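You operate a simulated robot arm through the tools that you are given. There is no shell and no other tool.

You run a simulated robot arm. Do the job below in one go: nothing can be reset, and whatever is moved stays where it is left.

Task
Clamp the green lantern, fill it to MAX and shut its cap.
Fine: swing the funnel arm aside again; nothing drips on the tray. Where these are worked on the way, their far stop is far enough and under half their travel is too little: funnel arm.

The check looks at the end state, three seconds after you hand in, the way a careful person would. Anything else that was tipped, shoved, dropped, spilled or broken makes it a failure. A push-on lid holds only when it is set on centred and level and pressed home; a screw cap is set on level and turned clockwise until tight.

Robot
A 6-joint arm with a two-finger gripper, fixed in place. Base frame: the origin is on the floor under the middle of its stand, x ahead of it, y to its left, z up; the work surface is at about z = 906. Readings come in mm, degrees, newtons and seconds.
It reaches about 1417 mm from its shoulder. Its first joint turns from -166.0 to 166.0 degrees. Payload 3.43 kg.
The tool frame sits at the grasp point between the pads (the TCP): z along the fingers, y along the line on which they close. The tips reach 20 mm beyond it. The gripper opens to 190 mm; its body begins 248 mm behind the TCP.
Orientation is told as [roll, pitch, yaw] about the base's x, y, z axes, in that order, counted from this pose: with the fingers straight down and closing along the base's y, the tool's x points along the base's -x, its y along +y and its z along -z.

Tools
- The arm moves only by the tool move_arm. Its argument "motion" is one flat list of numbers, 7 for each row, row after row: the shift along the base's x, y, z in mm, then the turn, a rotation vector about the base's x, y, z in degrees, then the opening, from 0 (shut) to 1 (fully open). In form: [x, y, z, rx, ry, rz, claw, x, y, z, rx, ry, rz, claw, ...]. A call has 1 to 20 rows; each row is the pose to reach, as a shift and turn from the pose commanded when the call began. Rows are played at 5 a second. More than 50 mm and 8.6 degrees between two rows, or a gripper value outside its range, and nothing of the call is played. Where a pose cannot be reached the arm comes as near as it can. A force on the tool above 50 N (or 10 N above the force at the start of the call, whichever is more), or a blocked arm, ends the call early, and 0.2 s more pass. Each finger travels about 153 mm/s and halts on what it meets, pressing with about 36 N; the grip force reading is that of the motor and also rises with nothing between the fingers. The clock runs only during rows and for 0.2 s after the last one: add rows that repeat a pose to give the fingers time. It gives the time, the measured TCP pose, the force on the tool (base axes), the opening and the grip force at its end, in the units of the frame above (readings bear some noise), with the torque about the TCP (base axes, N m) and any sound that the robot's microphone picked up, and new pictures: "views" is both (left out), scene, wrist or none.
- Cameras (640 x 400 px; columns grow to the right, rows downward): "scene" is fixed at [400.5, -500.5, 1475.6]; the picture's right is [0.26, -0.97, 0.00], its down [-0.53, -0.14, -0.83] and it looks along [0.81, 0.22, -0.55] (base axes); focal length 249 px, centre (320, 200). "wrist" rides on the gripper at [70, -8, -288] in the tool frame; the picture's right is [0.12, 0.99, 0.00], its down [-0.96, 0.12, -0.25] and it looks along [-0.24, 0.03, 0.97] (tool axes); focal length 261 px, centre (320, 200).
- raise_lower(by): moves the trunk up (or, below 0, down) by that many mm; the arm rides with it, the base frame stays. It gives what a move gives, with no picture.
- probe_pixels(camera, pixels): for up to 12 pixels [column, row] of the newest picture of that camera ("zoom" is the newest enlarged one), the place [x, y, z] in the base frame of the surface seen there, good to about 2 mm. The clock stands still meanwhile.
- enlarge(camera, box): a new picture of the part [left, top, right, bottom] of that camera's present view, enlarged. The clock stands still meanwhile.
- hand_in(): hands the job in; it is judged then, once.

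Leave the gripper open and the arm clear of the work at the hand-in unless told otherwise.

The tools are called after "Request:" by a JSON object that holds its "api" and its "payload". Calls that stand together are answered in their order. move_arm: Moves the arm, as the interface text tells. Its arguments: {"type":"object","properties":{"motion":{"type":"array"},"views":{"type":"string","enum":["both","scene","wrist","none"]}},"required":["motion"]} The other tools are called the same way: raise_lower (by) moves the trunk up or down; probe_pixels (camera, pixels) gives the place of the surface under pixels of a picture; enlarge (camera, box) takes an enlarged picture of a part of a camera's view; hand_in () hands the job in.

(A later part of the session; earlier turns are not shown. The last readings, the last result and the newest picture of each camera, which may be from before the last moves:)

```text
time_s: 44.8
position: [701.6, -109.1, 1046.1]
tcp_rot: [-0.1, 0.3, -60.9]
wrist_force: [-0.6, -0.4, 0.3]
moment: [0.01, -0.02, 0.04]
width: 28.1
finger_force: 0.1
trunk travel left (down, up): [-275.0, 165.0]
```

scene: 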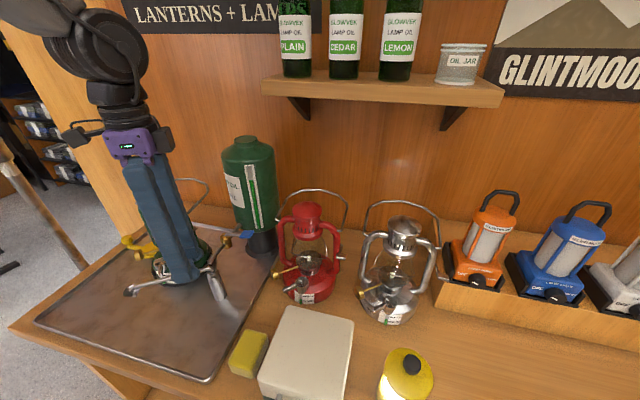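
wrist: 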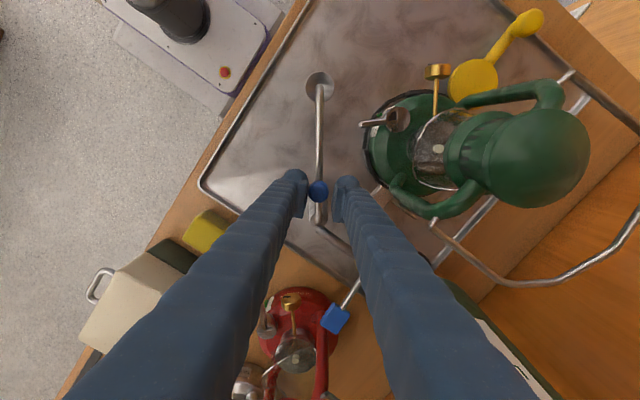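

The arm follows, with the funnel now at (318,85). The right finger gets close to the lantern's metal plate near (375,190), so I'll look closer before going on.

Request:
{"api": "enlarge", "payload": {"camera": "wrist", "box": [300, 90, 440, 240]}}

Request:
{"api": "probe_pixels", "payload": {"camera": "zoom", "pixels": [[335, 230], [320, 240], [345, 215], [370, 200], [325, 260], [340, 250], [230, 250], [220, 60], [200, 100], [270, 70], [290, 230], [420, 250]]}}

Request:
{"api": "enlarge", "payload": {"camera": "scene", "box": [110, 210, 240, 310]}}

```text
2.67 times, centred on (370, 165) of wrist
```

zoom: 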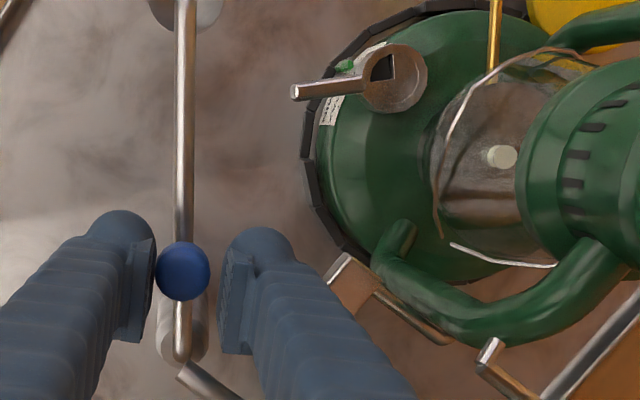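

```text
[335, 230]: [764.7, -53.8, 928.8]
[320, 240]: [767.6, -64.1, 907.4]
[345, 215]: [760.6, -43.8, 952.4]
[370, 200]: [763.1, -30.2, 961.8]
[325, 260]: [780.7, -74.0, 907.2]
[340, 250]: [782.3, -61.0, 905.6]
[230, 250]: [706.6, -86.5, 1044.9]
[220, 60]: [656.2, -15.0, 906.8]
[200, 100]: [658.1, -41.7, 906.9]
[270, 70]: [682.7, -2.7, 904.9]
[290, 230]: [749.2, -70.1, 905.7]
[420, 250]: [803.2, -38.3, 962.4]
```

```text
4.00 times, centred on (175, 260) of scene
```

zoom: 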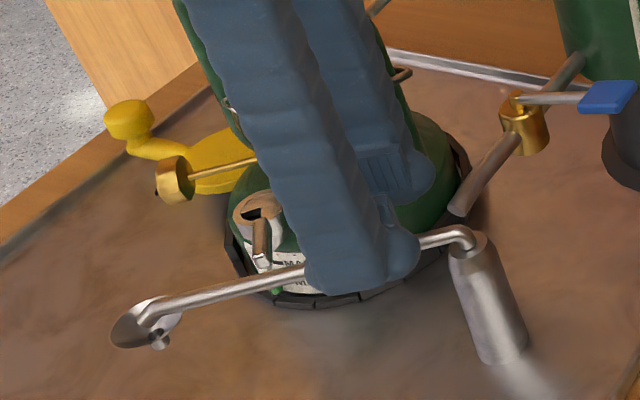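

I'll probe the plate's corner and its rod exactly.

Request:
{"api": "enlarge", "payload": {"camera": "wrist", "box": [340, 160, 420, 230]}}

Request:
{"api": "probe_pixels", "payload": {"camera": "zoom", "pixels": [[290, 180], [300, 230], [270, 200], [330, 200], [350, 240], [310, 190], [240, 220], [230, 250], [280, 280], [200, 210], [400, 280]]}}

```text
5.71 times, centred on (380, 195) of wrist
```

zoom: 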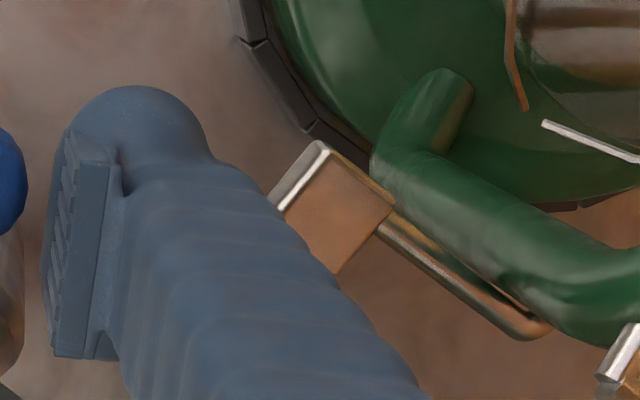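

```text
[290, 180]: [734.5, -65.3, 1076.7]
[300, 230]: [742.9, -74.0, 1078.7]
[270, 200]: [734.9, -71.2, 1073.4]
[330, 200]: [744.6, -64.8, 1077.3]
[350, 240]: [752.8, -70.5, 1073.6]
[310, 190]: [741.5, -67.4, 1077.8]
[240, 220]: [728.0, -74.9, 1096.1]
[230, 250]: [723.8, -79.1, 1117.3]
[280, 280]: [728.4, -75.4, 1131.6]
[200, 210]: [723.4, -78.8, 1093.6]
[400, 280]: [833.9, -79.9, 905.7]
```

The metal plate (x 733-753, y -62..-80, z 1073-1078) is only 5-7 mm from the right finger, and it would be hit further on. I'll lift off, close the gripper, turn it 90 degrees behind the knob (-x side), and push the knob from there, which keeps everything away from the plate.

Request:
{"api": "move_arm", "payload": {"motion": [0, 0, 20, 0, 0, 0, 0.15, 0, 0, 45, 0, 0, 0, 0.15, -20, -8, 45, 0, 0, 0, 0.1, -42, -15, 45, 0, 0, 0, 0, -42, -15, 45, 0, 0, 8, 0, -42, -15, 45, 0, 0, 16, 0, -42, -15, 45, 0, 0, 24, 0, -42, -15, 45, 0, 0, 32, 0, -42, -15, 45, 0, 0, 40, 0, -42, -15, 45, 0, 0, 48, 0, -42, -15, 45, 0, 0, 56, 0, -42, -15, 45, 0, 0, 64, 0, -42, -15, 45, 0, 0, 72, 0, -42, -15, 45, 0, 0, 80, 0, -42, -15, 45, 0, 0, 88.5, 0], "views": "both"}}

Request:
{"api": "enlarge", "payload": {"camera": "scene", "box": [110, 210, 240, 330]}}

```text
time_s: 48.0
position: [657.0, -125.3, 1090.6]
tcp_rot: [-0.1, 0.3, 27.6]
wrist_force: [-0.7, -0.2, 0.1]
moment: [-0.02, -0.02, -0.03]
width: 0.0
finger_force: 33.8
trunk travel left (down, up): [-275.0, 165.0]
```

scene: 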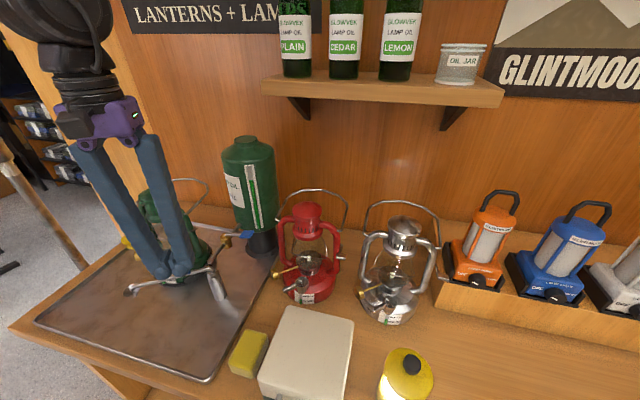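
wrist: 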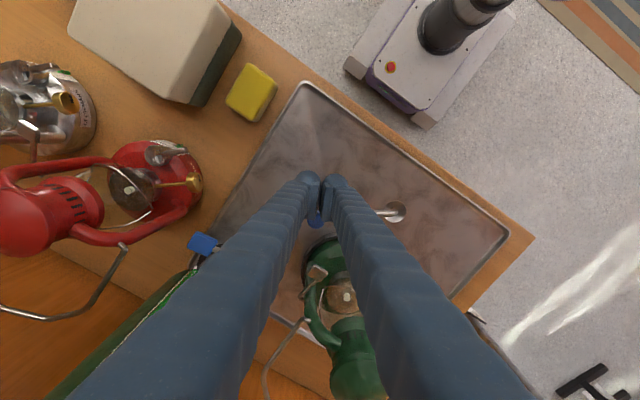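

```text
3.33 times, centred on (175, 270) of scene
```

zoom: 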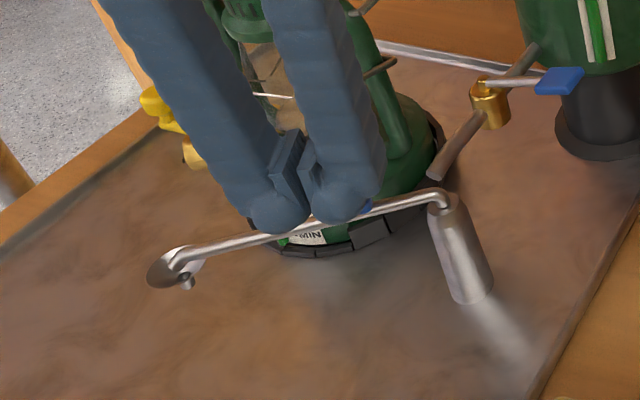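

The shut gripper is now behind the knob. I'll lower it to z 1043 and push along the arc, first 15 degrees.

Request:
{"api": "move_arm", "payload": {"motion": [0, 0, -25, 0, 0, 0, 0, 0, 0, -47.5, 0, 0, 0, 0, 3, 1.5, -47.5, 0, 0, 0, 0, 6.3, 2.9, -47.5, 0, 0, 0, 0, 9.4, 4.5, -47.5, 0, 0, 0, 0, 12.5, 6.1, -47.5, 0, 0, 0, 0, 13.8, 8.3, -47.5, 0, 0, -2.5, 0, 15.1, 10.5, -47.5, 0, 0, -5, 0, 16.6, 12.6, -47.5, 0, 0, -7.5, 0, 18.2, 14.7, -47.5, 0, 0, -10, 0, 19.9, 16.7, -47.5, 0, 0, -12.5, 0, 21.6, 18.6, -47.5, 0, 0, -15, 0], "views": "both"}}

Request:
{"api": "enlarge", "payload": {"camera": "scene", "box": [110, 210, 240, 330]}}

```text
time_s: 50.6
position: [679.6, -106.0, 1044.7]
tcp_rot: [-0.1, 0.2, 12.4]
wrist_force: [1.5, -0.7, -0.1]
moment: [-0.01, 0.01, -0.03]
width: 0.1
finger_force: 34.7
trunk travel left (down, up): [-275.0, 165.0]
```

scene: 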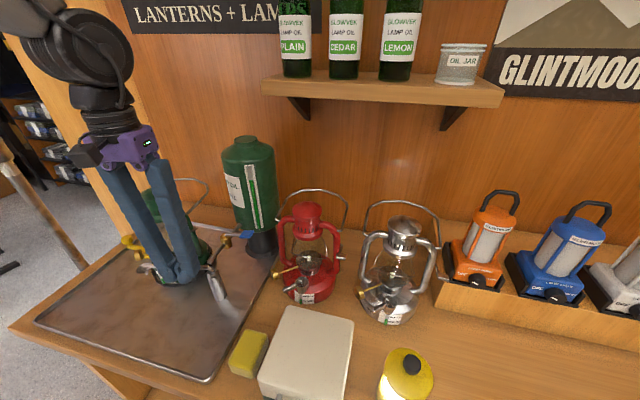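
wrist: 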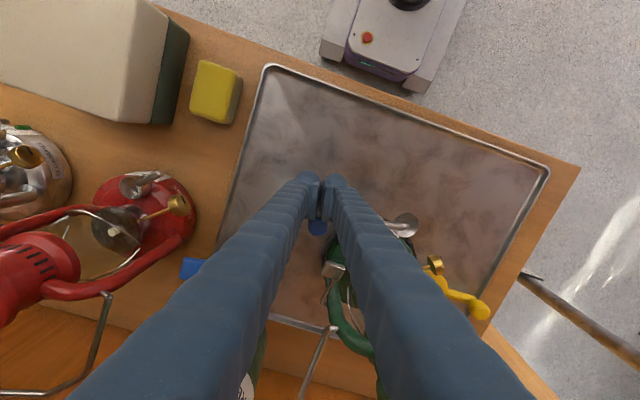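

```text
3.33 times, centred on (175, 270) of scene
```

zoom: 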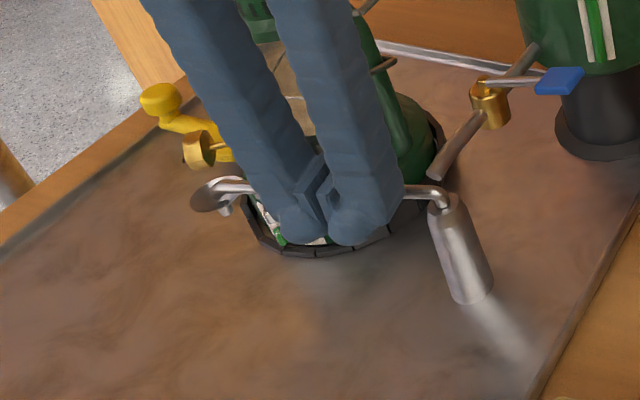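

The funnel is close to the cap now, near zoom (220,195). I'll probe the funnel and cap positions.

Request:
{"api": "enlarge", "payload": {"camera": "wrist", "box": [290, 190, 440, 290]}}

Request:
{"api": "probe_pixels", "payload": {"camera": "wrist", "pixels": [[405, 225], [411, 218], [398, 222], [411, 232], [404, 216], [415, 225], [318, 227], [318, 222], [318, 232]]}}

Request:
{"api": "enlarge", "payload": {"camera": "scene", "box": [125, 240, 185, 290]}}

```text
4.00 times, centred on (365, 240) of wrist
```

zoom: 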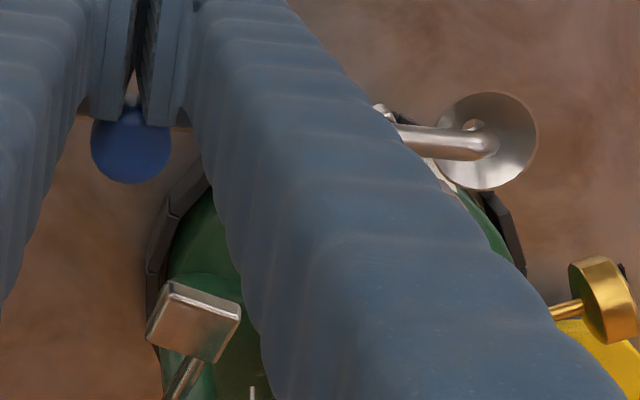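

```text
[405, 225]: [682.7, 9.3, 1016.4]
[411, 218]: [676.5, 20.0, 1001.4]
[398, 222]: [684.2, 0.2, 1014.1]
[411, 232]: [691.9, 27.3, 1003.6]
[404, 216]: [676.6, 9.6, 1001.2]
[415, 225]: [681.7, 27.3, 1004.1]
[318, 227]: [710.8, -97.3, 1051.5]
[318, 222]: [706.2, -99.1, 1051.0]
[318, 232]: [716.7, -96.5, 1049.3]
```

```text
8.00 times, centred on (155, 265) of scene
```

zoom: 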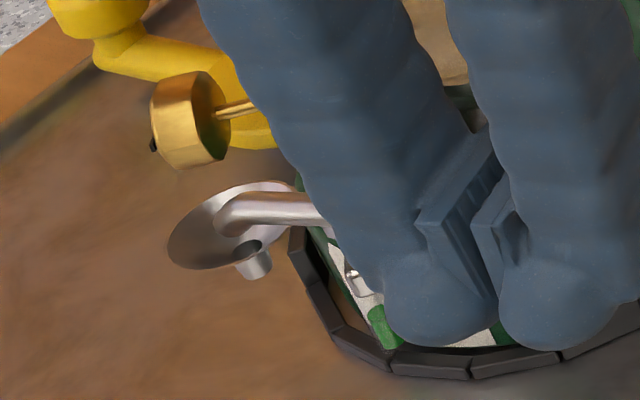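

The funnel is at (684,17) with its rim at z about 1002, and the arm is at about 102 degrees. The target is about 87.5. I'll push slowly to 90 degrees, watching the force.

Request:
{"api": "move_arm", "payload": {"motion": [1.5, 2.4, 0, 0, 0, -2.1, 0, 3, 4.8, 0, 0, 0, -4.3, 0, 4, 5.7, 0, 0, 0, -5.6, 0, 5.1, 6.5, 0, 0, 0, -6.9, 0, 6.1, 7.2, 0, 0, 0, -8.1, 0, 7.1, 7.9, 0, 0, 0, -9.3, 0, 8.2, 8.7, 0, 0, 0, -10.6, 0, 9.4, 9.5, 0, 0, 0, -11.9, 0], "views": "both"}}

Request:
{"api": "enlarge", "payload": {"camera": "scene", "box": [125, 235, 195, 295]}}

Request:
{"api": "enlarge", "payload": {"camera": "wrist", "box": [290, 190, 440, 290]}}

```text
time_s: 52.4
position: [689.4, -96.8, 1042.7]
tcp_rot: [-0.1, 0.3, 0.6]
wrist_force: [0.8, 0.6, -0.3]
moment: [-0.01, 0.0, -0.01]
width: 0.1
finger_force: 33.8
trunk travel left (down, up): [-275.0, 165.0]
```

scene: 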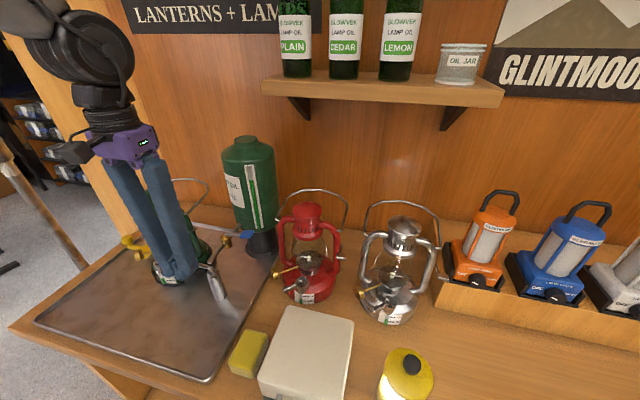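
wrist: 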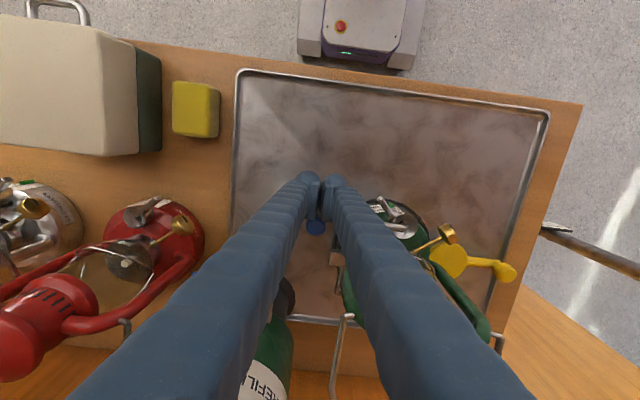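

```text
6.67 times, centred on (160, 265) of scene
```

zoom: 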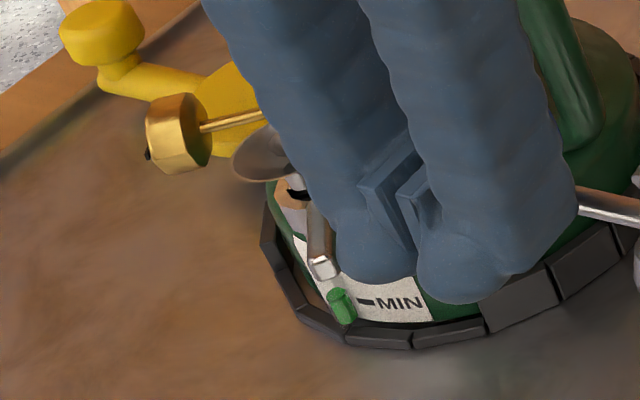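

```text
4.00 times, centred on (365, 240) of wrist
```

zoom: 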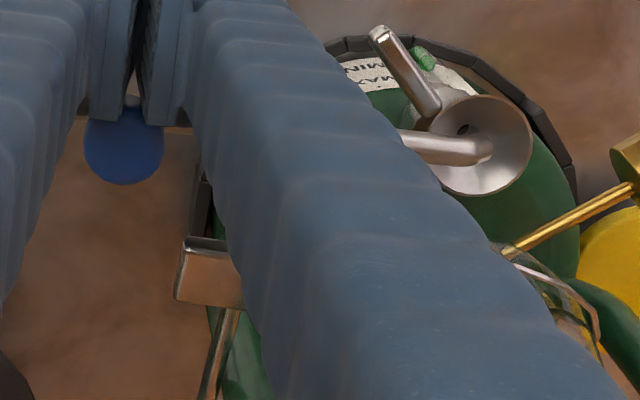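

The funnel now sits over the cap, with no forces. I'll probe the funnel rim to find its centre relative to the neck at (729,21).

Request:
{"api": "probe_pixels", "payload": {"camera": "zoom", "pixels": [[528, 140], [480, 98], [480, 191], [450, 178], [510, 175], [510, 112], [455, 105], [463, 128], [490, 145], [120, 145], [385, 30], [425, 100]]}}

```text
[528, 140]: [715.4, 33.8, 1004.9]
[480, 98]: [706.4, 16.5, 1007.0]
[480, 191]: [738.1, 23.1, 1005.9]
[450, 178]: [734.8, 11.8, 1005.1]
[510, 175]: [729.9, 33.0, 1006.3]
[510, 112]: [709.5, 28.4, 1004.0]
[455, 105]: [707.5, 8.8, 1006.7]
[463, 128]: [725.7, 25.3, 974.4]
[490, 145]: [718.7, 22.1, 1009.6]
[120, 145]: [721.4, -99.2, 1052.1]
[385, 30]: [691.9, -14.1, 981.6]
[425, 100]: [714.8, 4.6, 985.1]
```

The funnel centre is at (722,20), and the neck axis at (729,21) is 2.3 degrees further. I'll push slowly that bit more and see if there's a stop.

Request:
{"api": "move_arm", "payload": {"motion": [0.7, 0.5, 0, 0, 0, -0.8, 0, 1.4, 1, 0, 0, 0, -1.6, 0, 2.1, 1.4, 0, 0, 0, -2.4, 0, 2.1, 1.4, 0, 0, 0, -2.4, 0], "views": "wrist"}}

Request:
{"api": "enlarge", "payload": {"camera": "wrist", "box": [290, 190, 440, 290]}}

Request:
{"api": "probe_pixels", "payload": {"camera": "zoom", "pixels": [[528, 140], [480, 98], [480, 191], [450, 178], [510, 175], [510, 112], [460, 105], [463, 128], [490, 145], [120, 145]]}}

```text
time_s: 53.4
position: [690.7, -95.2, 1043.3]
tcp_rot: [-0.1, 0.3, -1.9]
wrist_force: [-4.5, -0.2, -0.2]
moment: [0.03, 0.08, -0.05]
width: 0.1
finger_force: 34.7
trunk travel left (down, up): [-275.0, 165.0]
```

wrist: 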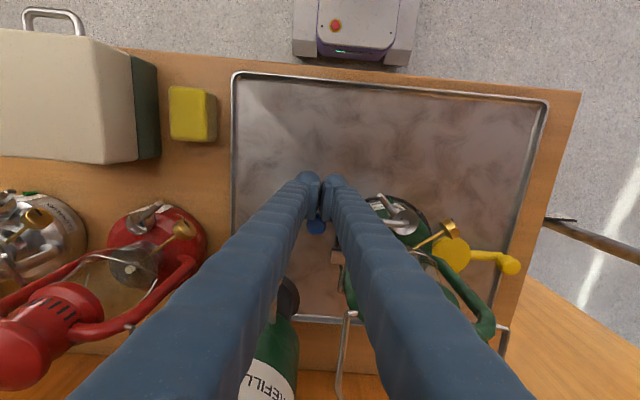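

```text
4.00 times, centred on (365, 240) of wrist
```

zoom: 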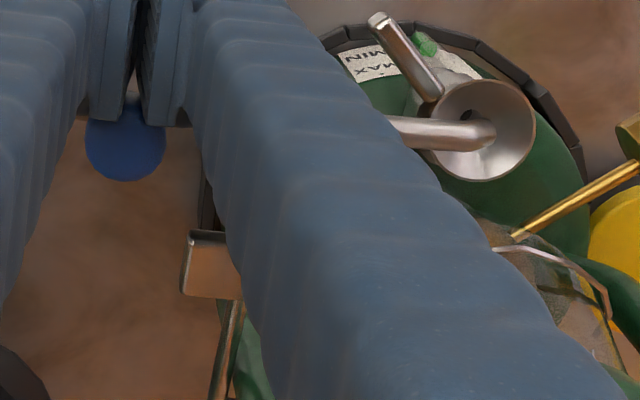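

```text
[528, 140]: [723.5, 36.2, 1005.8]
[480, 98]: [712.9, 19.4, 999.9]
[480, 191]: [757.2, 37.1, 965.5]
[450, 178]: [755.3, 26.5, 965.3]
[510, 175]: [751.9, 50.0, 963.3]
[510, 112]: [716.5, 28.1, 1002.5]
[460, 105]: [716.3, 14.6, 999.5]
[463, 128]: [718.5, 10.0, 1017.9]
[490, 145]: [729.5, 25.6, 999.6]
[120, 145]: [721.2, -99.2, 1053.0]
```

There's a slight resistance of 4.5 N. I'll probe the rim again to get the funnel's centre.

Request:
{"api": "probe_pixels", "payload": {"camera": "zoom", "pixels": [[483, 83], [483, 179], [533, 125], [505, 88], [522, 160], [450, 92], [455, 172], [500, 176], [487, 130], [125, 140], [125, 115], [125, 165]]}}

Request:
{"api": "enlarge", "payload": {"camera": "scene", "box": [140, 245, 190, 290]}}

```text
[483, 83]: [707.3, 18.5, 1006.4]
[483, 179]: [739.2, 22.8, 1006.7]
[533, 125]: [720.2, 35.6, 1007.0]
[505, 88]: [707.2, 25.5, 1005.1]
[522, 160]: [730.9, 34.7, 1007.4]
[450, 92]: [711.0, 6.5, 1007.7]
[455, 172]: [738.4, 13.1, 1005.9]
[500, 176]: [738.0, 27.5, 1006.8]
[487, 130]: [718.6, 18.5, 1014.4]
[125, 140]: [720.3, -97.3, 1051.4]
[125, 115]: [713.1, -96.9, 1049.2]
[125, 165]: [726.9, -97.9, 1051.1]
```

```text
8.89 times, centred on (165, 268) of scene
```

zoom: 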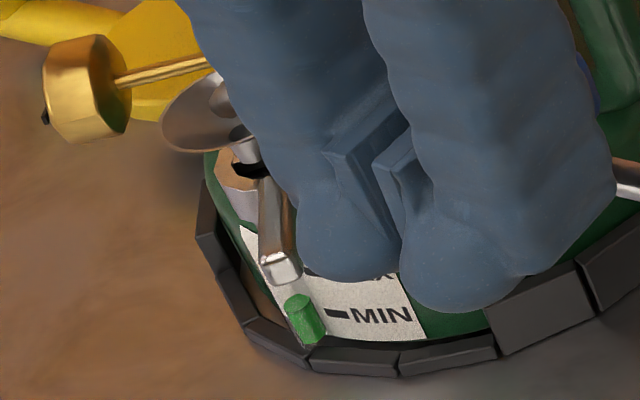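

The nozzle (zoom (240,150)) is right over the dark cap hole. I'll push 2 mm more to see if this is the arm's stop.

Request:
{"api": "move_arm", "payload": {"motion": [1, 0, 0, 0, 0, 0, 0, 2, 0, 0, 0, 0, 0, 0, 2, 0, 0, 0, 0, 0, 0], "views": "wrist"}}

Request:
{"api": "enlarge", "payload": {"camera": "wrist", "box": [290, 190, 440, 290]}}

Request:
{"api": "probe_pixels", "payload": {"camera": "zoom", "pixels": [[483, 79], [483, 83], [483, 179], [533, 125], [522, 160], [450, 92], [455, 172], [125, 140]]}}

```text
time_s: 54.2
position: [690.8, -95.9, 1042.2]
tcp_rot: [0.0, 0.4, -1.8]
wrist_force: [-19.7, -3.0, 0.2]
moment: [-0.05, 0.17, -0.15]
width: 5.6
finger_force: 33.8
trunk travel left (down, up): [-275.0, 165.0]
```

wrist: 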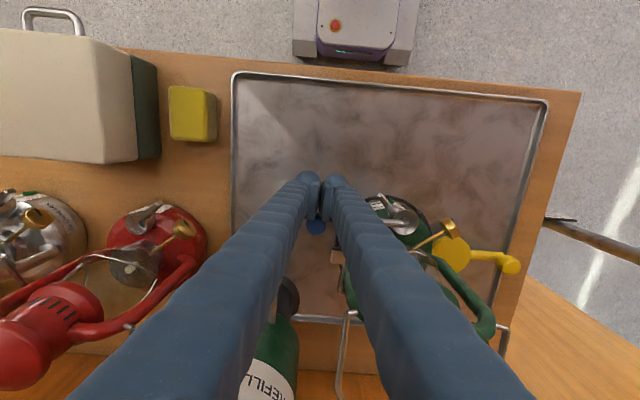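

```text
4.00 times, centred on (365, 240) of wrist
```

zoom: 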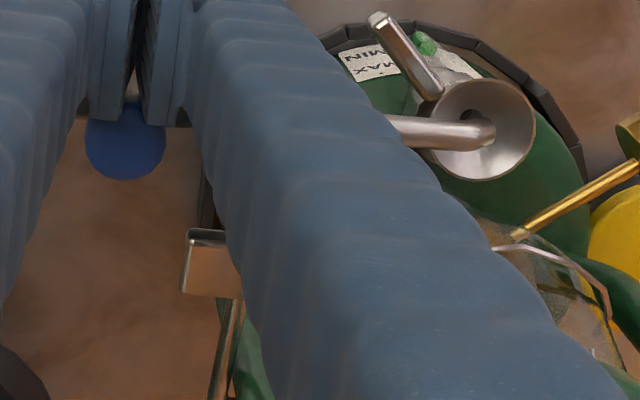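

```text
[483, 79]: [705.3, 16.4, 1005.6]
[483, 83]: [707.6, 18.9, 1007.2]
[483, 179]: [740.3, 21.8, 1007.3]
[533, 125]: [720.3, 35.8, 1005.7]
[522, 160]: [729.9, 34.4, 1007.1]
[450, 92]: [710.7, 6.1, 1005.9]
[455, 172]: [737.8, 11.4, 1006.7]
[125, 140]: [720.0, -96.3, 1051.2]
```

The force rises to 20 N with no motion, so the funnel arm is at its inner stop with the nozzle over the hole. I'll back off and rise. I'll also probe the shelf edge and the tap, to plan for the tap.

Request:
{"api": "move_arm", "payload": {"motion": [-8, 0, 0, 0, 0, 0, 0, -20, -2, 0, 0, 0, 0, 0, -25, -5, 40, 0, 0, 0, 0, -25, -10, 85, 0, 0, 0, 0, -25, -20, 130, 0, 0, 0, 0], "views": "both"}}

Request:
{"api": "probe_pixels", "payload": {"camera": "scene", "pixels": [[265, 92], [300, 97], [265, 80], [250, 235], [245, 232], [237, 234], [260, 100], [230, 238]]}}

Request:
{"api": "enlarge", "payload": {"camera": "scene", "box": [140, 210, 270, 310]}}

```text
time_s: 55.4
position: [668.5, -116.5, 1175.3]
tcp_rot: [-0.1, 0.3, -1.9]
wrist_force: [-0.2, 0.6, 0.6]
moment: [-0.01, -0.09, 0.0]
width: 0.0
finger_force: 34.3
trunk travel left (down, up): [-275.0, 165.0]
```

scene: 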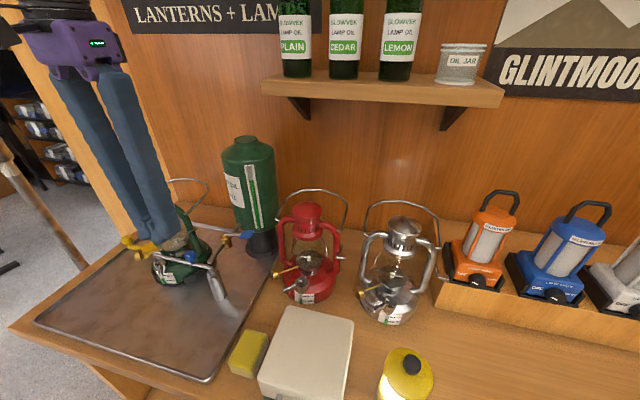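
wrist: 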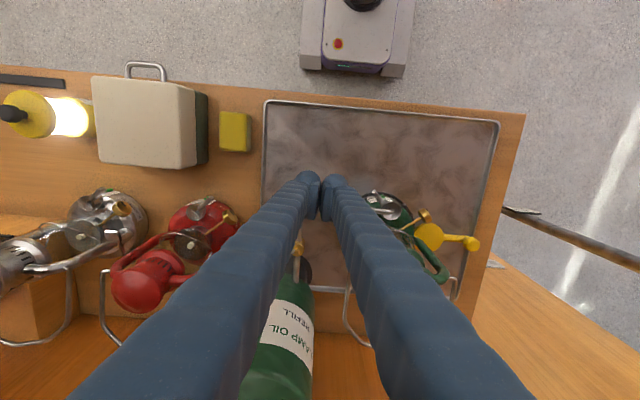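

```text
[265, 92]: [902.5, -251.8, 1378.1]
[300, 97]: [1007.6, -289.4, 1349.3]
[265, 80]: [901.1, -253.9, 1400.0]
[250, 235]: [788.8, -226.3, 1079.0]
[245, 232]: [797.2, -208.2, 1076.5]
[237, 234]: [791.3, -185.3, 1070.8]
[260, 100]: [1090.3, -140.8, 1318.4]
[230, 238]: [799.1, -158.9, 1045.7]
```

```text
4.00 times, centred on (205, 260) of scene
```

zoom: 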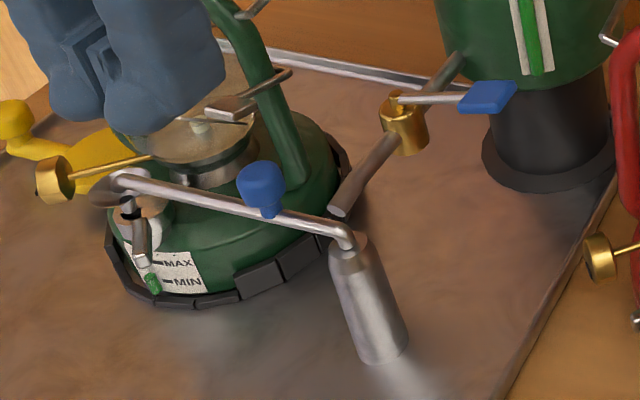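

The funnel arm stays in place over the neck. The shelf's front-left corner is at (902,-251,1378), so there's room at the tap paddle at (793,-214,1079). I'll move above the paddle while turning to yaw 90.

Request:
{"api": "move_arm", "payload": {"motion": [8, -10, 0, 0, 0, 7.7, 0, 18, -20, 0, 0, 0, 15.4, 0, 28, -30, 0, 0, 0, 23, 0, 39, -40, 0, 0, 0, 30.7, 0.05, 50, -50, 0, 0, 0, 38.4, 0.1, 61, -60, 0, 0, 0, 46, 0.15, 72, -68, 0, 0, 0, 53.8, 0.2, 83, -76, 0, 0, 0, 61.4, 0.25, 94, -83, 0, 0, 0, 69, 0.25, 105, -89, 0, 0, 0, 76.8, 0.25, 115, -94, -10, 0, 0, 84.5, 0.25, 124.5, -97.5, -25, 0, 0, 92, 0.25, 124.5, -97.5, -45, 0, 0, 92, 0.25, 124.5, -97.5, -45, 0, 0, 92, 0.25], "views": "both"}}

Request:
{"api": "enlarge", "payload": {"camera": "wrist", "box": [250, 120, 390, 260]}}

```text
time_s: 58.4
position: [794.0, -214.7, 1127.2]
tcp_rot: [0.1, 0.3, 90.2]
wrist_force: [0.4, 0.0, -0.2]
moment: [0.02, -0.01, -0.01]
width: 47.3
finger_force: 0.1
trunk travel left (down, up): [-275.0, 165.0]
```

scene: 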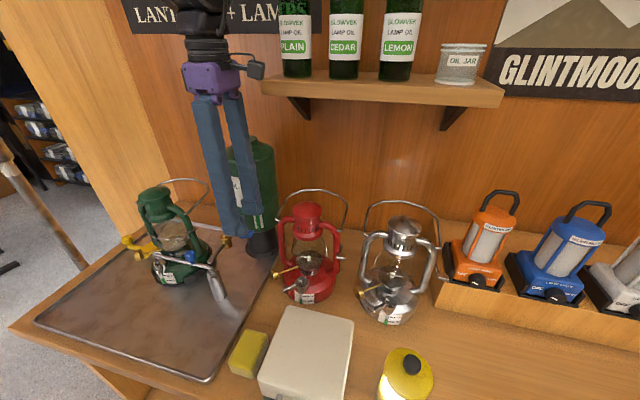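
wrist: 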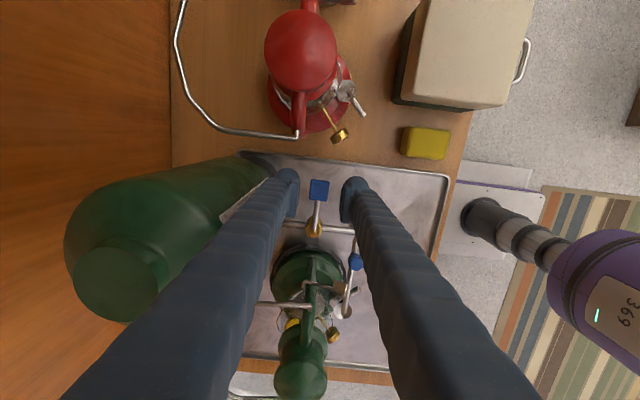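

```text
2.86 times, centred on (320, 190) of wrist
```

zoom: 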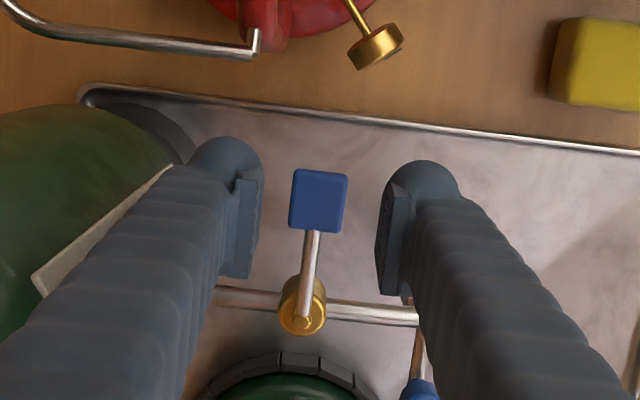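

The paddle is centred at (319,188). The left finger is near the tank, so I'll narrow the opening to about 36 mm and lower around the paddle to z 1078.

Request:
{"api": "move_arm", "payload": {"motion": [0, 0, 0, 0, 0, 0, 0.19, -1, 0, -20, 0, 0, 0, 0.19, -1, 0, -40, 0, 0, 0, 0.19, -1, 0, -50, 0, 0, 0, 0.19, -1, 0, -50, 0, 0, 0, 0.19], "views": "both"}}

Request:
{"api": "enlarge", "payload": {"camera": "wrist", "box": [250, 120, 390, 260]}}

Request:
{"api": "enlarge", "payload": {"camera": "scene", "box": [145, 255, 180, 290]}}

```text
time_s: 59.6
position: [791.4, -213.6, 1076.8]
tcp_rot: [-0.1, 0.4, 90.2]
wrist_force: [-0.1, 0.0, 0.1]
moment: [0.0, 0.0, 0.01]
width: 36.1
finger_force: 0.0
trunk travel left (down, up): [-275.0, 165.0]
```

scene: 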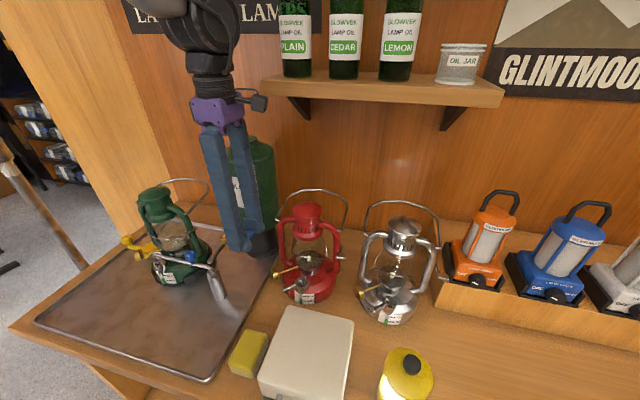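
wrist: 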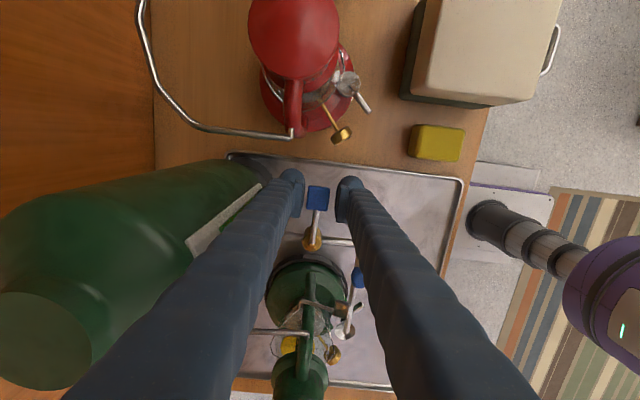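

```text
2.86 times, centred on (320, 190) of wrist
```

zoom: 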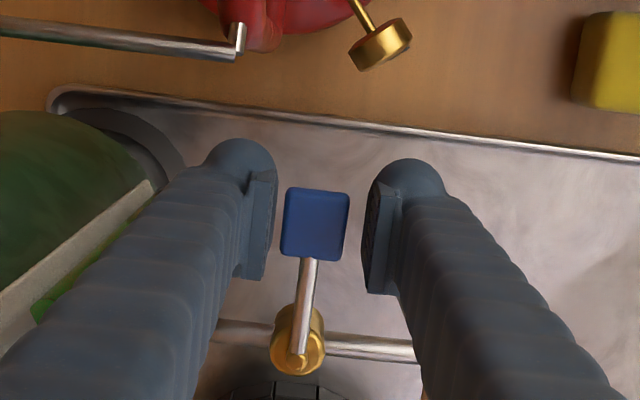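

```text
11.43 times, centred on (162, 272) of scene
```

zoom: 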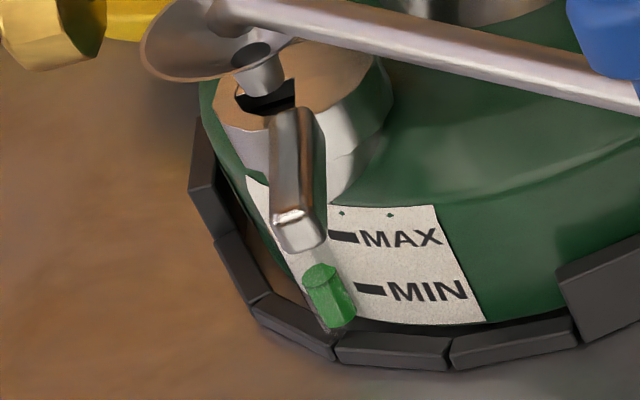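

The nozzle is right over the black hole and the gauge shows its level near MIN. I'll probe the gauge marks for reference. Then I'll narrow the cage around the paddle and turn the lever clockwise (towards -x) a first 20 degrees.

Request:
{"api": "probe_pixels", "payload": {"camera": "zoom", "pixels": [[344, 237], [370, 288], [320, 272], [318, 266], [330, 300], [345, 315], [300, 240], [290, 195], [310, 250], [260, 65], [245, 50], [265, 90]]}}

Request:
{"api": "move_arm", "payload": {"motion": [0, 0, 4, 0, 0, 0, 0.14, 0, 0, 4, 0, 0, 0, 0.14, -5.6, 0.3, 4, 0, 0, -5, 0.14, -11.1, 1, 4, 0, 0, -10, 0.14, -16.6, 2.2, 4, 0, 0, -15, 0.14, -21.9, 3.9, 4, 0, 0, -20, 0.14], "views": "both"}}

Request:
{"api": "enlarge", "payload": {"camera": "wrist", "box": [250, 120, 390, 280]}}

Request:
{"api": "enlarge", "payload": {"camera": "scene", "box": [145, 255, 180, 290]}}

```text
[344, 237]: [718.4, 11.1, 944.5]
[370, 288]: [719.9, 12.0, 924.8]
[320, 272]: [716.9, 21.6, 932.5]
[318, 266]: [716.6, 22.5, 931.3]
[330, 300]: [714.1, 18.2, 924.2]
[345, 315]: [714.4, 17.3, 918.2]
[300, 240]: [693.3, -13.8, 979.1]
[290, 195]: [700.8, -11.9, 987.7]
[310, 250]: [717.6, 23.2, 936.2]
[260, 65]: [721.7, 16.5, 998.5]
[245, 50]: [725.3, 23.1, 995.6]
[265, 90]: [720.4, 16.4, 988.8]
```

```text
time_s: 60.9
position: [786.2, -209.8, 1085.9]
tcp_rot: [-1.2, 0.2, 75.0]
wrist_force: [36.5, -3.2, -8.7]
moment: [0.42, -0.31, 0.5]
width: 47.9
finger_force: 18.6
trunk travel left (down, up): [-275.0, 165.0]
stopped in row 6: the force on the tool passed its limit at 52 N (the readings are from after the stop); the commanded pose is now the measured one
```

scene: 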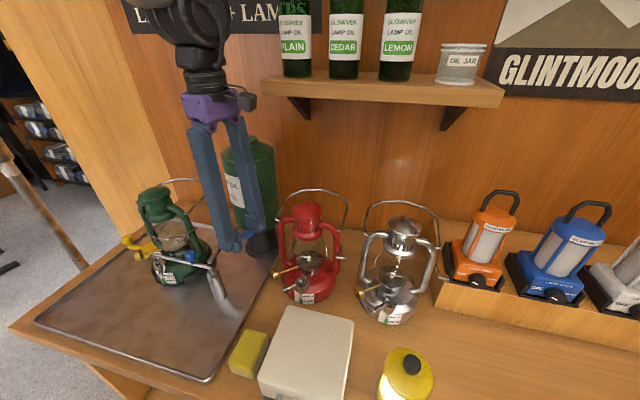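
wrist: 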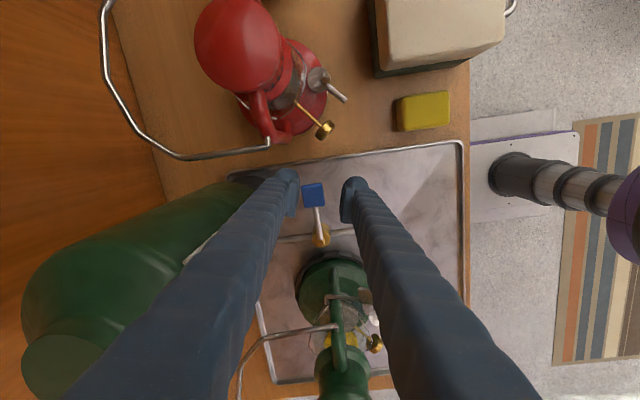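

```text
2.50 times, centred on (320, 200) of wrist
```

zoom: 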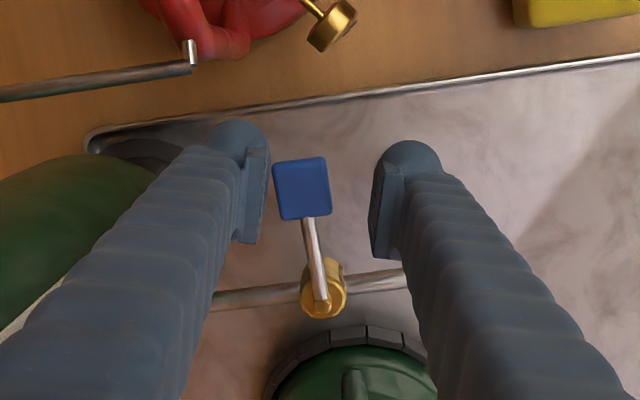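

```text
11.43 times, centred on (162, 272) of scene
```

zoom: 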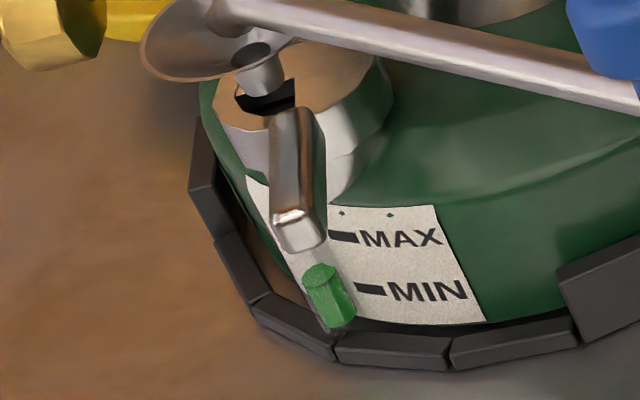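

The lever didn't yield towards -x (36-52 N, level unchanged), so that is its shut stop and it must open the other way, towards +x. I'll go back to centre, take out the tilt, and try a small counter-clockwise turn of 10 degrees with the cage.

Request:
{"api": "move_arm", "payload": {"motion": [3, -2, -3, 0.3, 0.6, 7.5, 0.19, 5.8, -4.2, -5, 0.5, 1.1, 15, 0.19, 5.8, -4.2, -5, 0.5, 1.1, 15, 0.16], "views": "wrist"}}

Request:
{"api": "enlarge", "payload": {"camera": "wrist", "box": [250, 120, 390, 280]}}

Request:
{"api": "probe_pixels", "payload": {"camera": "zoom", "pixels": [[316, 190], [316, 165], [316, 215], [290, 190], [340, 190], [300, 300], [305, 260], [230, 310], [100, 220], [60, 200], [150, 180]]}}

```text
time_s: 61.7
position: [786.1, -214.7, 1080.9]
tcp_rot: [0.5, -0.2, 89.9]
wrist_force: [19.4, -4.4, 0.1]
moment: [-0.14, -0.17, -0.09]
width: 41.6
finger_force: 9.4
trunk travel left (down, up): [-275.0, 165.0]
```

wrist: 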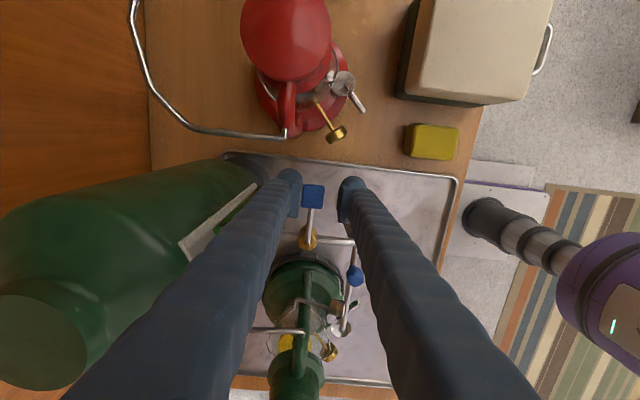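

```text
2.50 times, centred on (320, 200) of wrist
```

zoom: 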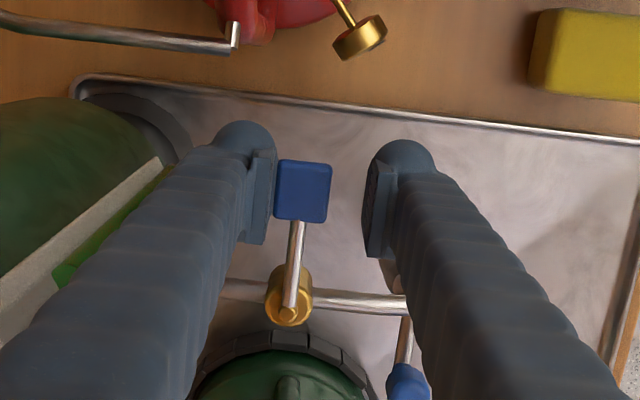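

```text
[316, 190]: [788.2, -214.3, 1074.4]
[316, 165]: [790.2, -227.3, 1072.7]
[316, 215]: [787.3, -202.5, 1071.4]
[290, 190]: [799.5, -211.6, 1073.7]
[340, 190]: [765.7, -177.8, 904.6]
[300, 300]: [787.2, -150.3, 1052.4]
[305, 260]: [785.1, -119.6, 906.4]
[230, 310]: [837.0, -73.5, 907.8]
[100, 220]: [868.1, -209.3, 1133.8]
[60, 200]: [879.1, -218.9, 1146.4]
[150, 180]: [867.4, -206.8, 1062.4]
```

The left finger still presses the paddle because the tool sits at x 786 instead of 793. I'll shift 8 mm to +x to centre it and tighten the cage.

Request:
{"api": "move_arm", "payload": {"motion": [4, 0.5, 0, -0.3, 0, 0, 0.19, 8, 1, 0, -0.5, 0.1, 0, 0.19, 8, 1, 0, -0.5, 0.1, 0, 0.15, 8, 1, 0, -0.5, 0.1, 0, 0.15], "views": "wrist"}}

Request:
{"api": "enlarge", "payload": {"camera": "wrist", "box": [250, 120, 390, 280]}}

```text
time_s: 62.7
position: [793.8, -212.9, 1079.5]
tcp_rot: [0.6, 0.4, 89.9]
wrist_force: [1.9, 0.1, 0.0]
moment: [0.02, -0.03, 0.02]
width: 29.2
finger_force: 1.4
trunk travel left (down, up): [-275.0, 165.0]
```

wrist: 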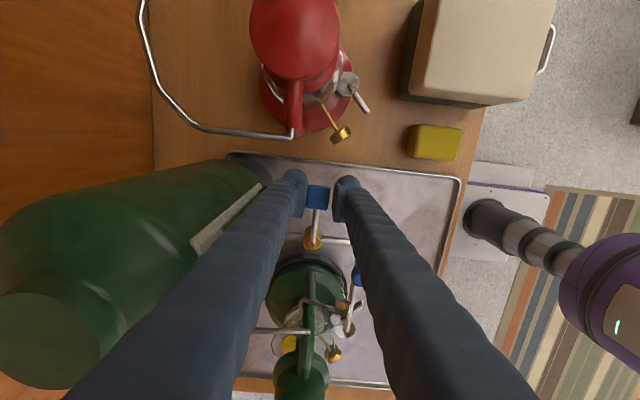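

```text
2.50 times, centred on (320, 200) of wrist
```

zoom: 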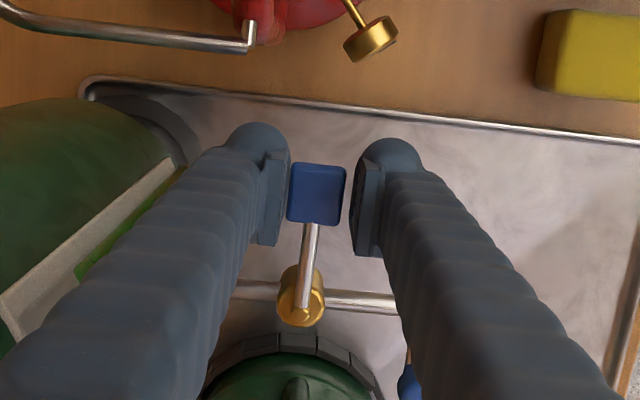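

It's centred. Now I'll turn counter-clockwise (towards +x) by 10 degrees slowly and check the force and the gauge.

Request:
{"api": "move_arm", "payload": {"motion": [2.8, 0.1, 0, 0, 0, 2.5, 0.15, 5.6, 0.2, 0, 0, 0, 5, 0.15, 8.4, 0.6, 0, 0, 0, 7.5, 0.15, 11.1, 1, 0, 0, 0, 10, 0.15], "views": "both"}}

Request:
{"api": "enlarge", "payload": {"camera": "wrist", "box": [250, 120, 390, 280]}}

Request:
{"api": "enlarge", "payload": {"camera": "scene", "box": [145, 255, 180, 290]}}

```text
time_s: 63.7
position: [801.3, -212.1, 1080.6]
tcp_rot: [0.7, 0.2, 100.1]
wrist_force: [-23.5, 5.9, -4.4]
moment: [0.11, 0.1, -0.47]
width: 41.2
finger_force: 11.0
trunk travel left (down, up): [-275.0, 165.0]
```

scene: 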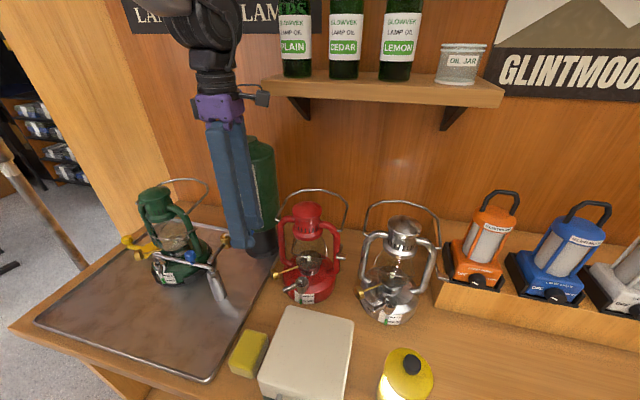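
wrist: 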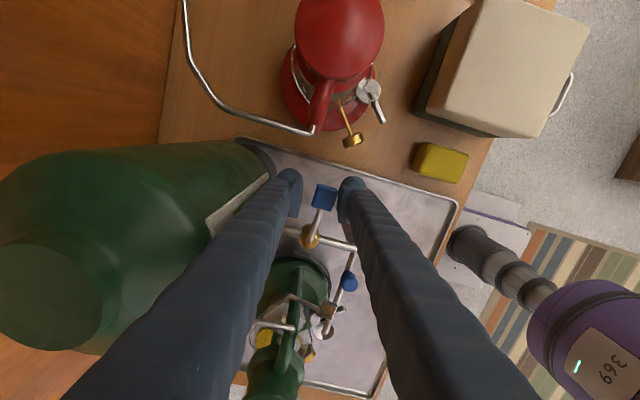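

```text
2.50 times, centred on (320, 200) of wrist
```

zoom: 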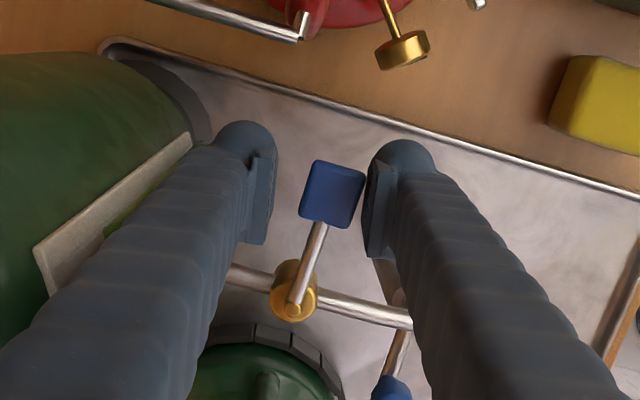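

```text
11.43 times, centred on (162, 272) of scene
```

zoom: 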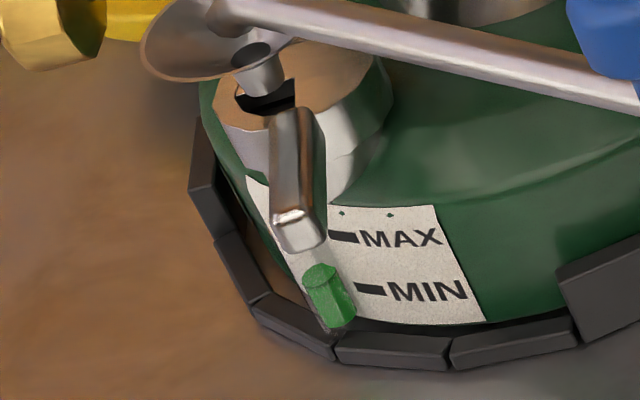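

The lever doesn't move this way either: the finger was just pushed open at 23 N, and the gauge hasn't changed. I'll rise clear and look at the tap closely, to understand how its lever works.

Request:
{"api": "move_arm", "payload": {"motion": [-6, 0, 0, -0.4, -0.3, -5, 0.2, -10, 0, 0, -0.7, -0.3, -10, 0.25, -10, 0, 30, -0.7, -0.3, -10, 0.25, -10, 0, 65, -0.7, -0.3, -10, 0.25, -50, -20, 80, -0.7, -0.3, -10, 0.25, -90, -40, 85, -0.7, -0.3, -10, 0.25], "views": "both"}}

Request:
{"api": "enlarge", "payload": {"camera": "scene", "box": [215, 220, 260, 260]}}

Request:
{"api": "enlarge", "payload": {"camera": "wrist", "box": [200, 160, 320, 280]}}

```text
time_s: 65.1
position: [713.6, -251.9, 1164.5]
tcp_rot: [0.3, 1.0, 90.0]
wrist_force: [-0.1, 0.7, -0.3]
moment: [0.03, -0.1, -0.03]
width: 47.4
finger_force: 0.0
trunk travel left (down, up): [-275.0, 165.0]
```

scene: 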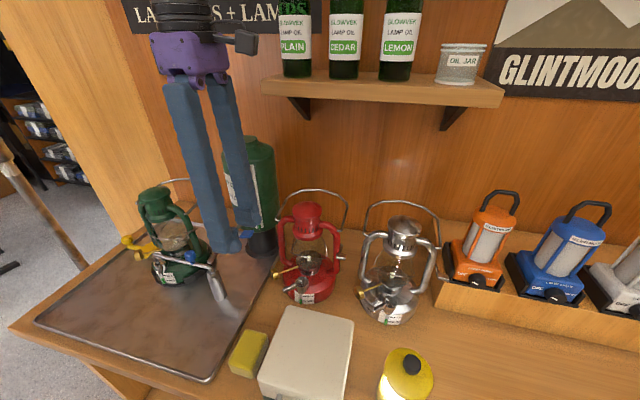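
wrist: 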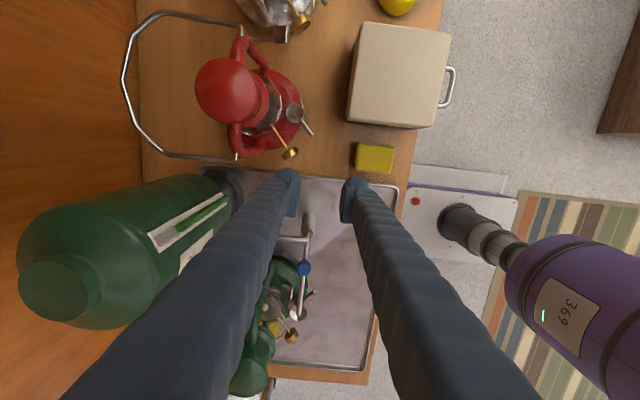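

```text
10.00 times, centred on (238, 240) of scene
```

zoom: 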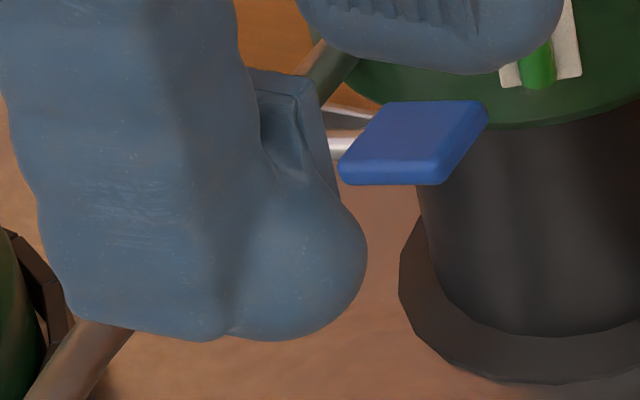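

```text
3.33 times, centred on (260, 220) of wrist
```

zoom: 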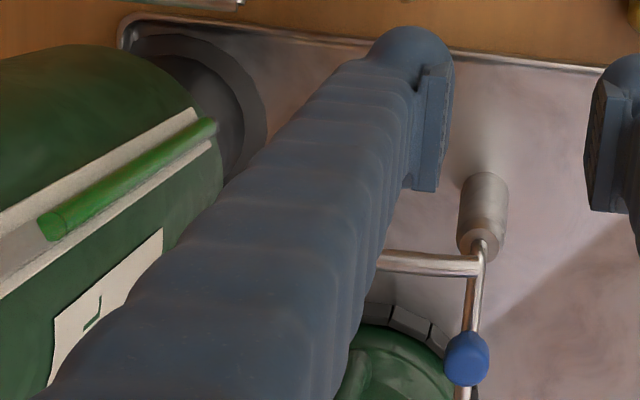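

The fingers still hide the tap. I'll move back to x about 600 for a clear look.

Request:
{"api": "move_arm", "payload": {"motion": [-40, 0, 0, 0, 0, 0, 0.25, -80, 10, 10, 0, 0, 0, 0.25, -120, 20, 20, 0, 0, 0, 0.25, -150, 40, 30, 0, 0, 0, 0.25], "views": "both"}}

Request:
{"api": "enlarge", "payload": {"camera": "scene", "box": [205, 215, 265, 265]}}

Request:
{"api": "enlarge", "payload": {"camera": "scene", "box": [215, 222, 245, 250]}}

```text
time_s: 66.1
position: [563.3, -211.6, 1195.4]
tcp_rot: [0.3, 0.9, 90.0]
wrist_force: [-1.5, 1.0, -0.1]
moment: [0.01, -0.01, 0.0]
width: 47.3
finger_force: 0.1
trunk travel left (down, up): [-275.0, 165.0]
```

scene: 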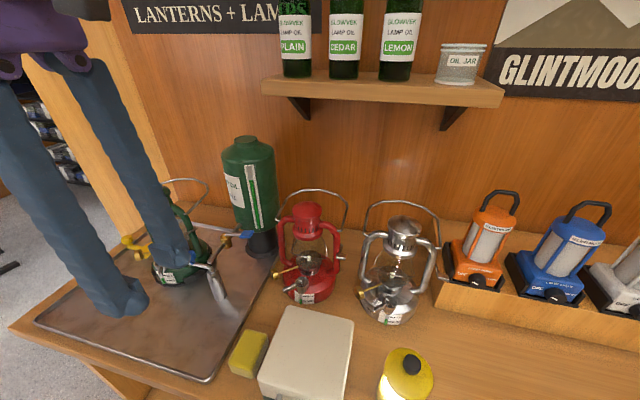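
wrist: 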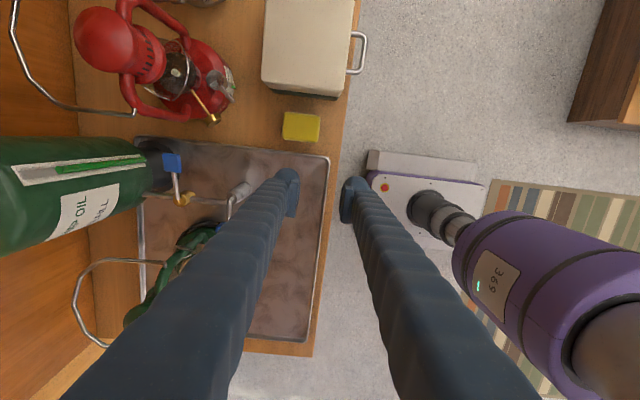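

```text
8.00 times, centred on (235, 240) of scene
```

zoom: 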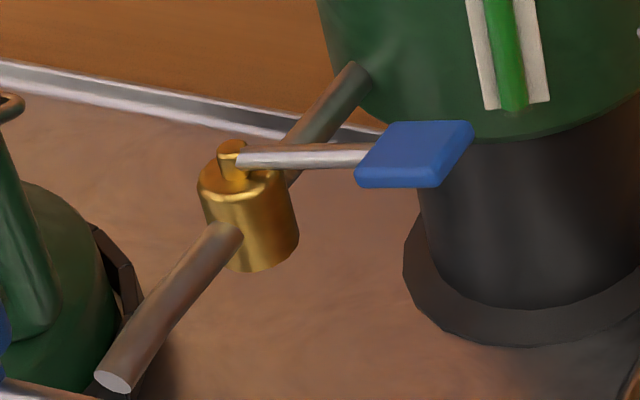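

```text
14.29 times, centred on (230, 236) of scene
```

zoom: 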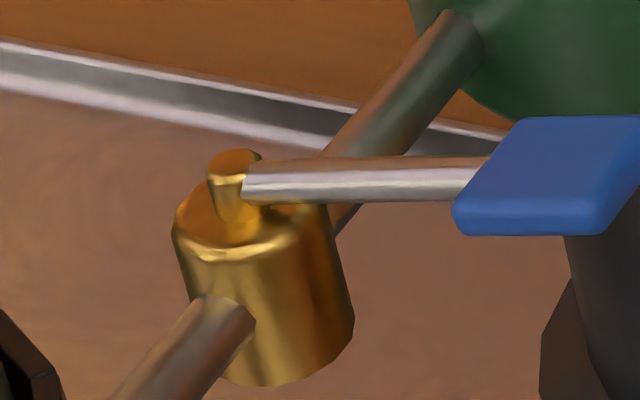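

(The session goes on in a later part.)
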